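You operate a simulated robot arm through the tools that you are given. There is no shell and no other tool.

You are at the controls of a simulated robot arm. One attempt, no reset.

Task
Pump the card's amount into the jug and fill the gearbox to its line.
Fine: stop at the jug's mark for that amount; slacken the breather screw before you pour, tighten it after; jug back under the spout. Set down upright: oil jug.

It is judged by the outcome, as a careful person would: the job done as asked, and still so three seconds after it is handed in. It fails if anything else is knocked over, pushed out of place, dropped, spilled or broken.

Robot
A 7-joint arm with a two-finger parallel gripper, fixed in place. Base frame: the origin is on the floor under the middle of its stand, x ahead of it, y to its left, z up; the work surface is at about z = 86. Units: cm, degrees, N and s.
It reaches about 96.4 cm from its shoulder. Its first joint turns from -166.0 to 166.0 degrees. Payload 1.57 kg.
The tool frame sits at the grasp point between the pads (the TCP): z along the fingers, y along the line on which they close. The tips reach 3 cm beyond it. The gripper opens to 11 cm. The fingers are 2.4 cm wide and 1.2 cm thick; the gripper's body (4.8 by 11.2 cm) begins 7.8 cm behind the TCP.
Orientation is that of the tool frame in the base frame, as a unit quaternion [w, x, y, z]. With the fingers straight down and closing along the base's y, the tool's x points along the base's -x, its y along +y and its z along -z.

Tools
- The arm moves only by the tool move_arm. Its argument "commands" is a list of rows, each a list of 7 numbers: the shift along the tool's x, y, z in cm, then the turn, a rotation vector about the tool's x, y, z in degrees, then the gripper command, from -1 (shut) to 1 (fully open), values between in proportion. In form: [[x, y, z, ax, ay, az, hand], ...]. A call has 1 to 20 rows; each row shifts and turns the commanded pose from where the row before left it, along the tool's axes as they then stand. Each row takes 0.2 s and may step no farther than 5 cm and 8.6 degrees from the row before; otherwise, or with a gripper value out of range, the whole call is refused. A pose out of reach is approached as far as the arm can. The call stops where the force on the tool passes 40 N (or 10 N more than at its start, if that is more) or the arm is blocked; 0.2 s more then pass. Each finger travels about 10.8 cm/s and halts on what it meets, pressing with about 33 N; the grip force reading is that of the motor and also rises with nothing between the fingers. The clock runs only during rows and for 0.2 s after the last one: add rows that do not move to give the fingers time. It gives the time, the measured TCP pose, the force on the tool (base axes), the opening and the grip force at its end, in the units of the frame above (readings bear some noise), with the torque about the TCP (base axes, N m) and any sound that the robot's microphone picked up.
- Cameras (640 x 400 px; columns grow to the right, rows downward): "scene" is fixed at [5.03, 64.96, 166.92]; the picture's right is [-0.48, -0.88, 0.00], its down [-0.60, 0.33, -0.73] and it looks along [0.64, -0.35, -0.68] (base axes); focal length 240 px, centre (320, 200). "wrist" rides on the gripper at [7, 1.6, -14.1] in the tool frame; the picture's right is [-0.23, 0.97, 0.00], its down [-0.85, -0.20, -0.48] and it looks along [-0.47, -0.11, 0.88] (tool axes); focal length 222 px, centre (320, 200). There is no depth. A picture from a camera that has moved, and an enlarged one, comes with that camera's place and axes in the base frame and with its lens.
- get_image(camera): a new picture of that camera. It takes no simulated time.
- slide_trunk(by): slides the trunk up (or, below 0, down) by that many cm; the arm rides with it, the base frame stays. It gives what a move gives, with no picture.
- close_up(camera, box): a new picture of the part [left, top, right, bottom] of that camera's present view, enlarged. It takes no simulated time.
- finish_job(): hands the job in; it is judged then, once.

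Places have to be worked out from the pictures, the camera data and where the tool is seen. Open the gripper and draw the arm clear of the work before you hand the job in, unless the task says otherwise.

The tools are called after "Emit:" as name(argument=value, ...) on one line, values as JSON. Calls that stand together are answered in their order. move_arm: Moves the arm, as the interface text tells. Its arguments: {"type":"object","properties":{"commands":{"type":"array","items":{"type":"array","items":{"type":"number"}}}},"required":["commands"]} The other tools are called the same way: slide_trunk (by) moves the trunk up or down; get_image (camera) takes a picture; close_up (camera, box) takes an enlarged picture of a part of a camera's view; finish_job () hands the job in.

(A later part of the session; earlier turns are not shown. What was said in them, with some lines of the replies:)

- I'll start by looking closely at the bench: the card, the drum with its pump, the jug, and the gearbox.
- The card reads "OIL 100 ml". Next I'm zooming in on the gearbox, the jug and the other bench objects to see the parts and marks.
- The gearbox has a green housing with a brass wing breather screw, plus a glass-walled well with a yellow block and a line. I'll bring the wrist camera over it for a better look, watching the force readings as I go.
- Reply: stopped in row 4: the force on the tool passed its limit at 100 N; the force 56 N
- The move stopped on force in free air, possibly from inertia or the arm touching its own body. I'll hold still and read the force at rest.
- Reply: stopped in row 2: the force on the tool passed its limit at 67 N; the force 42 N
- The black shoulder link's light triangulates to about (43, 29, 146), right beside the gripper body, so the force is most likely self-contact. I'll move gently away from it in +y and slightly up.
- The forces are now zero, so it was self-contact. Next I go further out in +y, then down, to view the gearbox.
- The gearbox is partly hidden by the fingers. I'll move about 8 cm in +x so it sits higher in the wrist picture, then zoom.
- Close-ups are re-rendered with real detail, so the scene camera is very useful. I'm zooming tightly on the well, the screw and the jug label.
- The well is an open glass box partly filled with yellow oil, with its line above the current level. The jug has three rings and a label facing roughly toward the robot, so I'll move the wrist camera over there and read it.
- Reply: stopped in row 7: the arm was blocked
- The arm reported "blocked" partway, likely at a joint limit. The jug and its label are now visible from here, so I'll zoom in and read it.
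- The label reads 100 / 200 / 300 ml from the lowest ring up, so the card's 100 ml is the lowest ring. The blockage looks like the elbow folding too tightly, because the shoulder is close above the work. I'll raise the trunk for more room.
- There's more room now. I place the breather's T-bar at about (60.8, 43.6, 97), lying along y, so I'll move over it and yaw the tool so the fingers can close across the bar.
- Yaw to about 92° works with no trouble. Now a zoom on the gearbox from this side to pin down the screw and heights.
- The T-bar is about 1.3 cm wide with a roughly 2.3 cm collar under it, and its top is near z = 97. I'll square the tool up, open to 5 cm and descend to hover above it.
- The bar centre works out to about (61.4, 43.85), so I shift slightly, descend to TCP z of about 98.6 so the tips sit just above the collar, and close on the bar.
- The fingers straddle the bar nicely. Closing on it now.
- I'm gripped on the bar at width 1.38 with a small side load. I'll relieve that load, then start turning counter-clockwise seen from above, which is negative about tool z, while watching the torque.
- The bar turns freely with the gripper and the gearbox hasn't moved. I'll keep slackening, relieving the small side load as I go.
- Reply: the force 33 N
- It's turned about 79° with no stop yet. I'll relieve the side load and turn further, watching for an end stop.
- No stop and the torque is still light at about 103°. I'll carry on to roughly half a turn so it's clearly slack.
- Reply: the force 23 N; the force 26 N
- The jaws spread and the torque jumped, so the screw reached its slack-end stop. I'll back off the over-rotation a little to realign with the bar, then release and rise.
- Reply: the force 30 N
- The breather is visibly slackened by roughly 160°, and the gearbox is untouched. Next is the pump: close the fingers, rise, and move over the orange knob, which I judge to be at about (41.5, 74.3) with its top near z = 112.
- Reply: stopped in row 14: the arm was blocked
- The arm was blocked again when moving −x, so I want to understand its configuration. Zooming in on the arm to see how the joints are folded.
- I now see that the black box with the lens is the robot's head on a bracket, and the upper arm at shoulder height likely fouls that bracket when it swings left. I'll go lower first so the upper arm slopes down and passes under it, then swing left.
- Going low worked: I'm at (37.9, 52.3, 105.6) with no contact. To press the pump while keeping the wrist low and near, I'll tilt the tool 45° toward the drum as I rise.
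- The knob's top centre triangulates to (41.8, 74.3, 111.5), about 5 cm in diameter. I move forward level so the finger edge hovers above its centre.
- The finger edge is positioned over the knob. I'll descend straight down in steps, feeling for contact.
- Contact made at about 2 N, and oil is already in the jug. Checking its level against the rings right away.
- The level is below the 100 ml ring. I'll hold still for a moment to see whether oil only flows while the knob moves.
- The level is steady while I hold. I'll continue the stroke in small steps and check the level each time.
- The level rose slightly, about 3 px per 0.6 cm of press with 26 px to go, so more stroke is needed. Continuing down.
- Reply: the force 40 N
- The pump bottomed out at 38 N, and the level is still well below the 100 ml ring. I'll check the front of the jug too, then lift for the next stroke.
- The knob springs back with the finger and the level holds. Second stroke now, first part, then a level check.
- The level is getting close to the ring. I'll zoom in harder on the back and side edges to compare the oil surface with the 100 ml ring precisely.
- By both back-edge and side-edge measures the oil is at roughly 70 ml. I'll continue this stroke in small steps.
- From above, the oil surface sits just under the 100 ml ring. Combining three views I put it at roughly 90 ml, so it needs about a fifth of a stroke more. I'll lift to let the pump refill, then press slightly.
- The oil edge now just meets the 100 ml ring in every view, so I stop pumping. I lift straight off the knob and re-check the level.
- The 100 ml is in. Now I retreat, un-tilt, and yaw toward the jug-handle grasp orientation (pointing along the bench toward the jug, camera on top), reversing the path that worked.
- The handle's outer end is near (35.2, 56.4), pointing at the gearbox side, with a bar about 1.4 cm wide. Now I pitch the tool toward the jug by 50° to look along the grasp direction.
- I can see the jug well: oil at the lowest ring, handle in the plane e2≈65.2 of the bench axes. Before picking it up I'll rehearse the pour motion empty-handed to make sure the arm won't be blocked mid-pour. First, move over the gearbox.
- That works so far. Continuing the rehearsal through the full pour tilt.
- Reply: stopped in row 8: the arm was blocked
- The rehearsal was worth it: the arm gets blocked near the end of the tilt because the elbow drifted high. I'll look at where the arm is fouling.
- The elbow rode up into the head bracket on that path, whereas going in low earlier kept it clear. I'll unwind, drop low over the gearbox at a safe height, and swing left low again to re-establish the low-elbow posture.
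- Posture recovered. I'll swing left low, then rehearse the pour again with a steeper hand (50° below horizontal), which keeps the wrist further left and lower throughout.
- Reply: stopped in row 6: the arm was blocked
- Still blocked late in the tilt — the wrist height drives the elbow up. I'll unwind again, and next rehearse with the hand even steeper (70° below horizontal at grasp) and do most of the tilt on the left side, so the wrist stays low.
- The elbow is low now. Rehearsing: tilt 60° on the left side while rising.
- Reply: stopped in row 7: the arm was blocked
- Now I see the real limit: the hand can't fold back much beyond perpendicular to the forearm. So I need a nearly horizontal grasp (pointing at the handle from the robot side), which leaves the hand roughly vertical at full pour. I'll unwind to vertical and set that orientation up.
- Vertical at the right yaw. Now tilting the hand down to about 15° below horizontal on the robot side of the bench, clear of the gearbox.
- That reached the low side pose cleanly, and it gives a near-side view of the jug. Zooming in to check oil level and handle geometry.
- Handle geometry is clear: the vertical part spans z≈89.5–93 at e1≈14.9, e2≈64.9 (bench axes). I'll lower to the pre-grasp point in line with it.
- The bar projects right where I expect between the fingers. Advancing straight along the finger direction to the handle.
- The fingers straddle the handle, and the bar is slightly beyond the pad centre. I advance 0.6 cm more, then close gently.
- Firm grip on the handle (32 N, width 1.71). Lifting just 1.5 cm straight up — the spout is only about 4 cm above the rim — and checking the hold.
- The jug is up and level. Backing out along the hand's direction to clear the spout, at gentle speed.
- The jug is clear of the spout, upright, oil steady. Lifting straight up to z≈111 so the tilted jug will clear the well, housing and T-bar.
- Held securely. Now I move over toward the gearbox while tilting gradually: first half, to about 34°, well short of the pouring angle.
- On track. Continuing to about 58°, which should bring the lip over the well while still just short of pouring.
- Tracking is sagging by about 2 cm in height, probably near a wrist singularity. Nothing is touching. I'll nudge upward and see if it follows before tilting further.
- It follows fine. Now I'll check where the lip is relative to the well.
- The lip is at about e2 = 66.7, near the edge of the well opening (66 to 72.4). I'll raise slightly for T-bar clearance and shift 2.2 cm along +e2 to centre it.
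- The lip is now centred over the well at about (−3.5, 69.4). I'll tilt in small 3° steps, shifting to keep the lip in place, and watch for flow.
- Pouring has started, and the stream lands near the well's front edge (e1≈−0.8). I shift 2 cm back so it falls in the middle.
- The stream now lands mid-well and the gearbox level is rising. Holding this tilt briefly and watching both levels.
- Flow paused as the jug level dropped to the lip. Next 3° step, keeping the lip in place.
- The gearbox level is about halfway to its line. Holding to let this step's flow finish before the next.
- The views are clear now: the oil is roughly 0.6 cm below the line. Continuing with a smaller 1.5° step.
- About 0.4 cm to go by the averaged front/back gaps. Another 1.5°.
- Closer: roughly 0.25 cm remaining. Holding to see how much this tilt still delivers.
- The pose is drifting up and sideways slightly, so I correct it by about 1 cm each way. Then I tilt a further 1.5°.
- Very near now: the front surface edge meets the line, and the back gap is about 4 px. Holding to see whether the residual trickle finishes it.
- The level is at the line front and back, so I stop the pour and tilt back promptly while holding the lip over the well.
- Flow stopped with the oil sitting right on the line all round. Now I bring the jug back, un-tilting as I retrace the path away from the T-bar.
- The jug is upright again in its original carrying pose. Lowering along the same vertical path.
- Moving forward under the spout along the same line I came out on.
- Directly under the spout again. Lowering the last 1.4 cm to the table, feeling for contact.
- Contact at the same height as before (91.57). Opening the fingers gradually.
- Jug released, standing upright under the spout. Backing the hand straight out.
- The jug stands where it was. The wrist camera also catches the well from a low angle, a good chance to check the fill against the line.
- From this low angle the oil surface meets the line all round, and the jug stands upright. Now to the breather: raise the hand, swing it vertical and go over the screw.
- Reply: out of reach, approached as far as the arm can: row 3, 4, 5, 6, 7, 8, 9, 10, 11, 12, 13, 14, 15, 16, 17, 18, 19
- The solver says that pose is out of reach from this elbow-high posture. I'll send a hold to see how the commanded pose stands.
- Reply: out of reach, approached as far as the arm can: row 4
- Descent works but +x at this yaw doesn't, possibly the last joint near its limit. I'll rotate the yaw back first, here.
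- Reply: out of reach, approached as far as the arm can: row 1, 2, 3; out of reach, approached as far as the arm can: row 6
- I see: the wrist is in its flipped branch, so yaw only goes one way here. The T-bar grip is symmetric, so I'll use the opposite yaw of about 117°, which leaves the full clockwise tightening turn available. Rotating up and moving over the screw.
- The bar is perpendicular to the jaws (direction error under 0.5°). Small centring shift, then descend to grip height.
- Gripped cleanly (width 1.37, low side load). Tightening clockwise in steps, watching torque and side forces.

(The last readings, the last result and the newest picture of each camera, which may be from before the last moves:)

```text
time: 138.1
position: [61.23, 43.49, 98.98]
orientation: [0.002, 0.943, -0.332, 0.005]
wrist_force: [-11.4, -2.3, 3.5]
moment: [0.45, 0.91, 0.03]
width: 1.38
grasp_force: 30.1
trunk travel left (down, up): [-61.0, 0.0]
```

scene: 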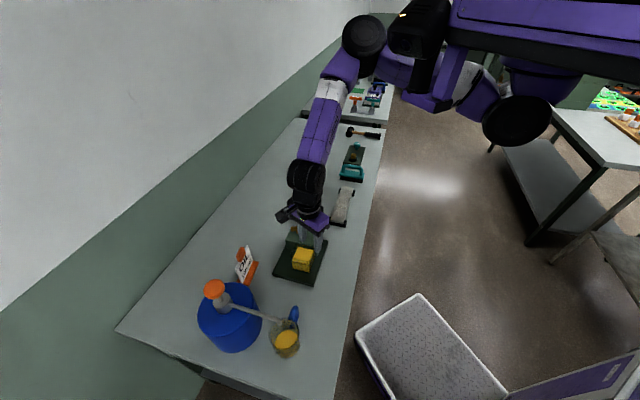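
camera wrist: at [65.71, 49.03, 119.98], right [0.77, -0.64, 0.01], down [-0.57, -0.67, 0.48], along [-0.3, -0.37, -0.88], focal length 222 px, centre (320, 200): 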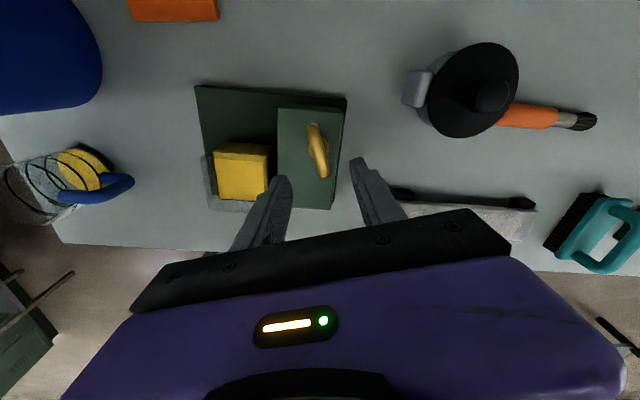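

Emit:
move_arm(commands=[[-0.09, 0.08, 0, 0, 0, 6, -1], [0, 0, 0, 0, 0, 6, -1], [0, 0, 0, 0, 0, 6, -1], [0, 0, 0, 0, 0, 6, -1], [0, 0, 0, 0, 0, 6, -1], [0, 0, 0, 0, 0, 0, -1]])

Emit:
close_up(camera="scene", box=[268, 195, 334, 265])

```text
time: 139.5
position: [61.13, 43.39, 98.94]
orientation: [0.002, 0.824, -0.566, 0.006]
wrist_force: [-4.0, -17.7, 7.8]
moment: [-0.88, 0.16, 0.0]
width: 1.38
grasp_force: 30.3
trunk travel left (down, up): [-61.0, 0.0]
```

```text
5.71 times, centred on (301, 230) of scene
camera zoom: at [5.03, 64.96, 166.92], right [-0.48, -0.88, 0.0], down [-0.6, 0.33, -0.73], along [0.64, -0.35, -0.68], focal length 1371 px, centre (429, 29)
```

zoom: 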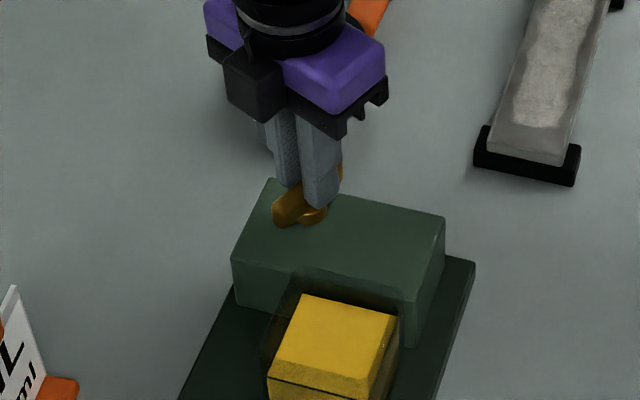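

Emit:
move_arm(commands=[[0.14, 0.09, 0, 0, 0, 5, -1], [0, 0, 0, 0, 0, 5, -1], [0, 0, 0, 0, 0, 5, -1], [0, 0, 0, 0, 0, 5, -1], [0, 0, 0, 0, 0, 0, -1]])

```text
time: 140.7
position: [61.12, 43.32, 98.89]
orientation: [-0.002, 0.713, -0.701, 0.005]
wrist_force: [9.0, 5.5, -1.7]
moment: [0.11, -0.04, 0.01]
width: 1.38
grasp_force: 30.9
trunk travel left (down, up): [-61.0, 0.0]
```

Emit:
move_arm(commands=[[0, 0, 0, 0, 0, 3, -1], [0, 0, 0, 0, 0, 3, -1], [0, 0, 0, 0, 0, 3, -1], [0, 0, 0, 0, 0, 0, -1]])

```text
time: 141.7
position: [61.11, 43.5, 98.88]
orientation: [0.001, -0.657, 0.754, -0.005]
wrist_force: [5.1, 16.2, 0.6]
moment: [0.29, 0.16, 0.01]
width: 1.4
grasp_force: 30.0
trunk travel left (down, up): [-61.0, 0.0]
```

No tight stop yet, just past the original angle. I'll keep turning gently until the torque rises.

Emit:
move_arm(commands=[[0, -0.0, 0, 0, 0, 4, -1], [0, 0, 0, 0, 0, 4, -1], [0, 0, 0, 0, 0, 0, -1]])

Emit:
close_up(camera="scene", box=[278, 205, 324, 250])

```text
time: 142.5
position: [61.14, 43.42, 99.0]
orientation: [0.002, -0.603, 0.798, -0.005]
wrist_force: [-0.6, 19.6, 9.3]
moment: [0.14, 0.43, 0.01]
width: 1.38
grasp_force: 30.5
trunk travel left (down, up): [-61.0, 0.0]
```

```text
8.89 times, centred on (301, 228) of scene
camera zoom: at [5.03, 64.96, 166.92], right [-0.48, -0.88, 0.0], down [-0.6, 0.33, -0.73], along [0.64, -0.35, -0.68], focal length 2133 px, centre (489, -44)
```

zoom: 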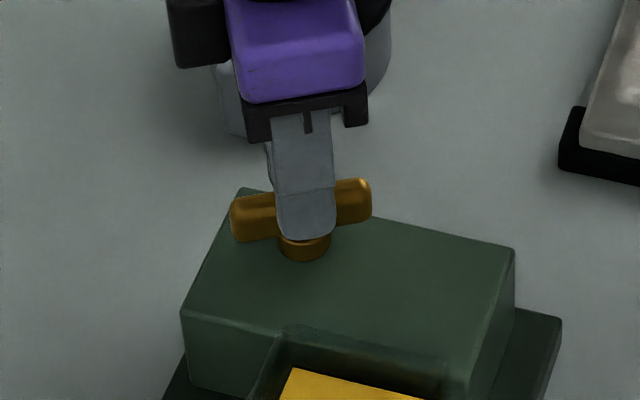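

Emit:
move_arm(commands=[[-0.15, -0.06, -0.05, 0, 0, 4, -1], [0, 0, 0, 0, 0, 4, -1], [0, 0, 0, 0, 0, 4, -1], [0, 0, 0, 0, 0, 0, -1]])

```text
time: 143.5
position: [61.25, 43.41, 98.87]
orientation: [-0.001, -0.515, 0.857, -0.006]
wrist_force: [-15.5, 7.9, 7.5]
moment: [-0.51, 1.08, 0.0]
width: 1.4
grasp_force: 30.5
trunk travel left (down, up): [-61.0, 0.0]
```

Emit:
move_arm(commands=[[0.1, 0.1, 0, 0, 0, 4, -1], [0, 0, 0, 0, 0, 4, -1], [0, 0, 0, 0, 0, 4, -1], [0, 0, 0, 0, 0, 4, -1], [0, 0, 0, 0, 0, 0, -1]])

Emit:
close_up(camera="scene", box=[278, 205, 324, 250])

Emit:
close_up(camera="wrist", box=[250, 80, 390, 240])

```text
time: 144.7
position: [61.11, 43.46, 98.89]
orientation: [0.002, -0.391, 0.921, -0.005]
wrist_force: [-3.1, 12.4, -12.7]
moment: [0.2, 0.63, -0.02]
width: 1.39
grasp_force: 30.1
trunk travel left (down, up): [-61.0, 0.0]
```

```text
8.89 times, centred on (301, 228) of scene
camera zoom: at [5.03, 64.96, 166.92], right [-0.48, -0.88, 0.0], down [-0.6, 0.33, -0.73], along [0.64, -0.35, -0.68], focal length 2133 px, centre (489, -44)
```

zoom: 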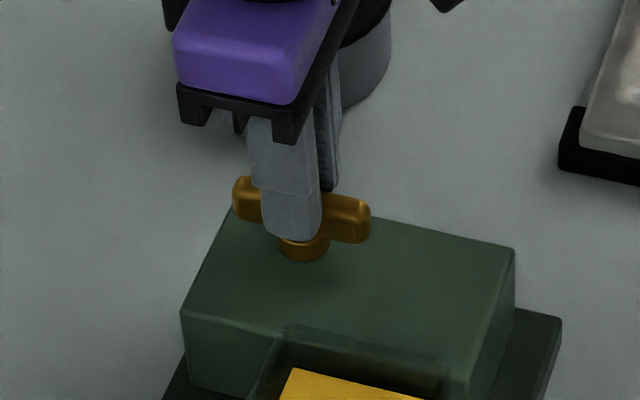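

```text
2.50 times, centred on (320, 160) of wrist
camera zoom: at [55.01, 39.67, 113.02], right [-0.54, 0.84, -0.01], down [0.73, 0.48, 0.48], along [0.41, 0.25, -0.88], focal length 555 px, centre (320, 300)
```

zoom: 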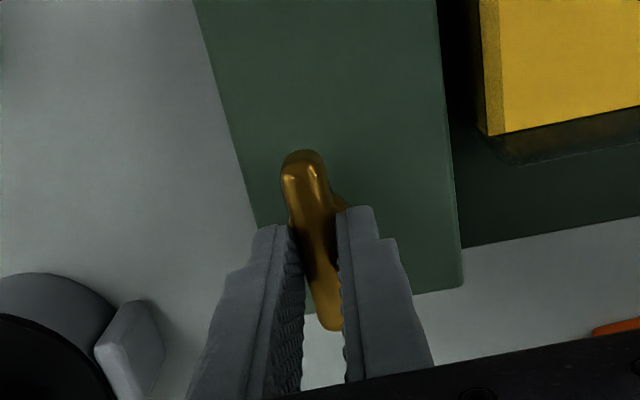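

Still turning freely at about 197° of travel, a little past where it started. I'll continue gently to find the seat.

Emit:
move_arm(commands=[[-0.03, -0.12, 0.08, 0, 0, 5, -1], [0, 0, 0, 0, 0, 5, -1], [0, 0, 0, 0, 0, 5, -1], [0, 0, 0, 0, 0, 5, -1], [0, 0, 0, 0, 0, 0, -1]])

```text
time: 145.9
position: [61.15, 43.46, 98.85]
orientation: [0.004, -0.226, 0.974, -0.003]
wrist_force: [-7.5, 13.9, -3.5]
moment: [0.58, 0.21, 0.65]
width: 2.25
grasp_force: 36.3
trunk travel left (down, up): [-61.0, 0.0]
```

There's the seat: torque rose to 0.65 N·m and the jaws spread on the bar, so the screw is fully tightened. I relax the over-rotation, then open and lift away.

Emit:
move_arm(commands=[[0, 0, 0, 0, 0, -4, -1], [0, 0, 0, 0, 0, -4, -1], [0, 0, 0, 0, 0, -4, -1], [0, 0, 0, 0, 0, 0, -1]])

```text
time: 146.9
position: [61.13, 43.51, 98.9]
orientation: [0.003, -0.327, 0.945, -0.005]
wrist_force: [-9.6, 22.6, 0.3]
moment: [1.01, 0.02, 0.62]
width: 1.58
grasp_force: 31.0
trunk travel left (down, up): [-61.0, 0.0]
```

Emit:
move_arm(commands=[[-0.08, 0.19, 0, 0, 0, -2, -1], [0, 0, 0, 0, 0, 0, -1], [0, 0, 0, 0, 0, 0, -0.5], [0, 0, 0, 0, 0, 0, -0.1], [0, 0, 0, 0, 0, 0, -0.1], [0, 0, -2.5, 0, 0, 0, -0.1], [0, 0, -4, 0, 0, 0, -0.1], [0, 0, -4, 0, 0, 0, -0.1], [0, 0, 0, 0, 0, 0, -0.1]])

Emit:
close_up(camera="scene", box=[268, 195, 334, 265])

Emit:
get_image(camera="wrist")

```text
time: 148.9
position: [61.07, 43.58, 109.43]
orientation: [0.002, -0.343, 0.939, -0.006]
wrist_force: [-0.4, -0.7, 1.0]
moment: [0.01, -0.01, 0.03]
width: 4.96
grasp_force: 0.1
trunk travel left (down, up): [-61.0, 0.0]
```

```text
5.71 times, centred on (301, 230) of scene
camera zoom: at [5.03, 64.96, 166.92], right [-0.48, -0.88, 0.0], down [-0.6, 0.33, -0.73], along [0.64, -0.35, -0.68], focal length 1371 px, centre (429, 29)
```

zoom: 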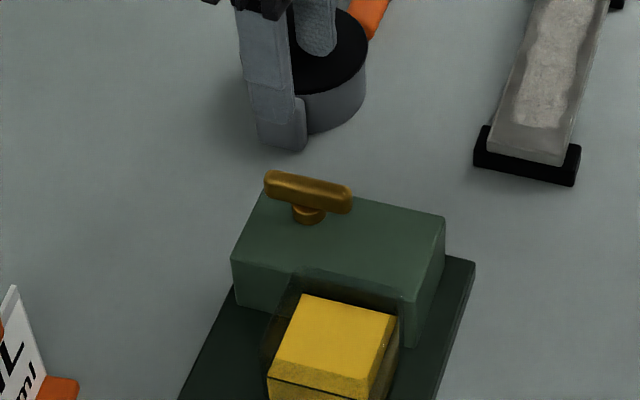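

```text
taken
camera wrist: at [54.59, 40.48, 123.5], right [-0.45, 0.89, -0.01], down [0.78, 0.4, 0.48], along [0.43, 0.21, -0.88], focal length 222 px, centre (320, 200)
```

wrist: 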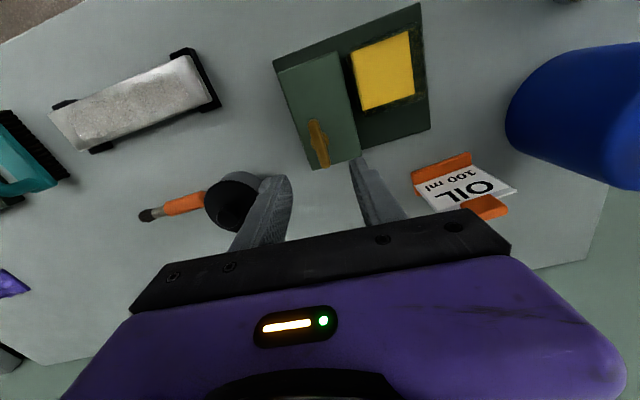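

Breather tightened and released. I draw the arm up clear of the work and inspect everything.

Emit:
move_arm(commands=[[0, 0, -3, 0, 0, 0, -0.1], [0, 0, -3, 0, 0, 0, -0.1], [0, 0, -3, 0, 0, 0, -0.1], [0, 0, -2, 0, 0, 0, -0.1], [0, 0, 0, 0, 0, 0, -0.1]])

Emit:
get_image(camera="scene")

Emit:
close_up(camera="scene", box=[292, 242, 312, 264])

Emit:
close_up(camera="scene", box=[180, 220, 340, 370])

Emit:
close_up(camera="scene", box=[262, 295, 312, 360])

```text
time: 150.1
position: [61.13, 43.64, 120.28]
orientation: [0.002, -0.343, 0.939, -0.004]
wrist_force: [0.3, 0.9, 0.1]
moment: [0.01, -0.04, 0.02]
width: 4.96
grasp_force: 0.0
trunk travel left (down, up): [-61.0, 0.0]
```

```text
taken
```

scene: 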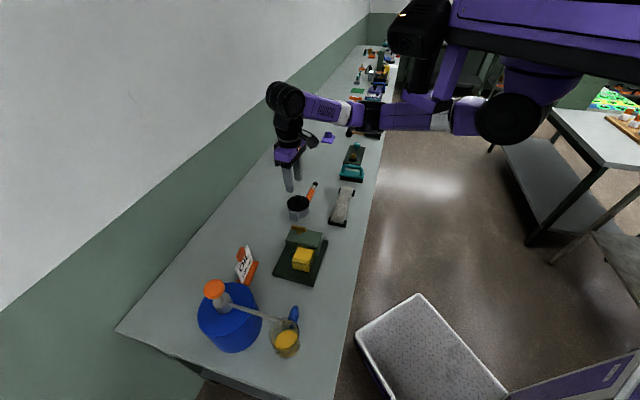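

```text
16.00 times, centred on (302, 253) of scene
camera zoom: at [5.03, 64.96, 166.92], right [-0.48, -0.88, 0.0], down [-0.6, 0.33, -0.73], along [0.64, -0.35, -0.68], focal length 3839 px, centre (608, -648)
```

zoom: 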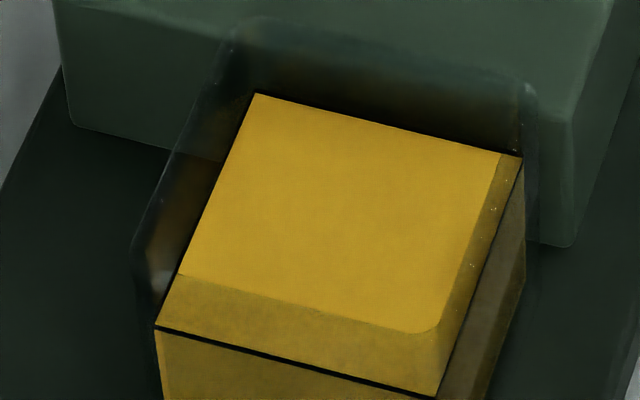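

```text
2.67 times, centred on (260, 295) of scene
camera zoom: at [5.03, 64.96, 166.92], right [-0.48, -0.88, 0.0], down [-0.6, 0.33, -0.73], along [0.64, -0.35, -0.68], focal length 640 px, centre (480, -53)
```

zoom: 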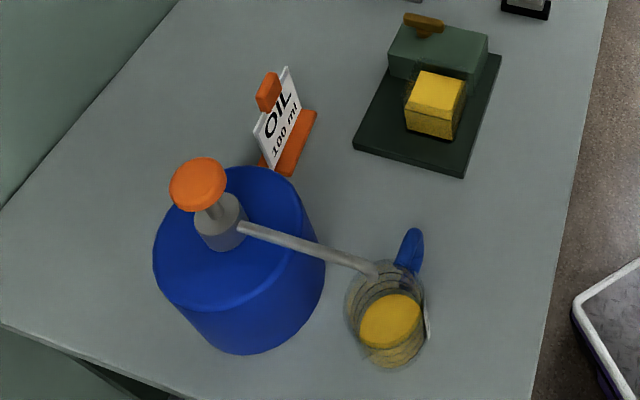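

```text
6.15 times, centred on (287, 328) of scene
camera zoom: at [5.03, 64.96, 166.92], right [-0.48, -0.88, 0.0], down [-0.6, 0.33, -0.73], along [0.64, -0.35, -0.68], focal length 1477 px, centre (523, -585)
```

zoom: 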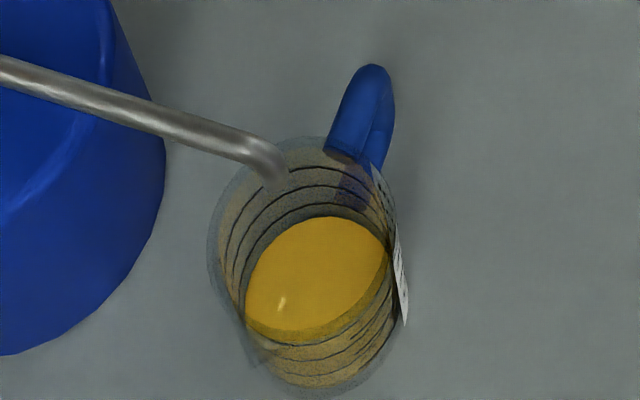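

Everything checks out: oil on the gearbox line, breather tight, jug upright under the spout, and card, drum and gearbox unmoved. I open the gripper fully and hold a moment before handing in.

Emit:
move_arm(commands=[[0, 0, -1, 0, 0, 0, 0.5], [0, 0, 0, 0, 0, 0, 1], [0, 0, 0, 0, 0, 0, 1], [0, 0, 0, 0, 0, 0, 1], [0, 0, 0, 0, 0, 0, 1]])

Emit:
get_image(camera="scene")

```text
time: 151.3
position: [61.17, 43.76, 121.33]
orientation: [0.001, -0.343, 0.939, -0.005]
wrist_force: [0.1, -0.1, -0.6]
moment: [0.03, 0.01, 0.01]
width: 11.0
grasp_force: 0.1
trunk travel left (down, up): [-61.0, 0.0]
```

```text
taken
```

scene: 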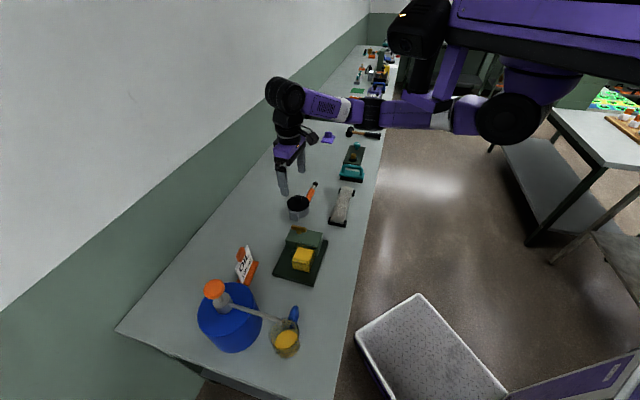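

The scene is stable, the arm is clear, and the gripper is open. Handing in the job.

Emit:
finish_job()

```text
The job is handed in.
```

The gearbox is filled to its line and the job is handed in; I don't have the judge's result.

- **Pumping:** the card says 100 ml, and I pumped until the oil met the jug's 100 ml ring. By eye it could be a few ml over.
- **Breather before pouring:** I turned the screw about 160° counter-clockwise, until it hit its slack stop.
- **Filling:** I poured until the oil met the gearbox line on every side I could see. That took less than the full 100 ml, so roughly a third of the oil is still in the jug.
- **Breather after pouring:** I turned it clockwise until it seated. The seat was about 45° past where the screw started, so it is tighter than I found it.
- **Jug:** it is back under the spout, standing upright, within about 0.3 cm of its original spot.

I saw no spills, and the card, drum and gearbox have not moved. Right at the start the gripper pressed against the robot's own head and the force limit stopped it; I backed it off.
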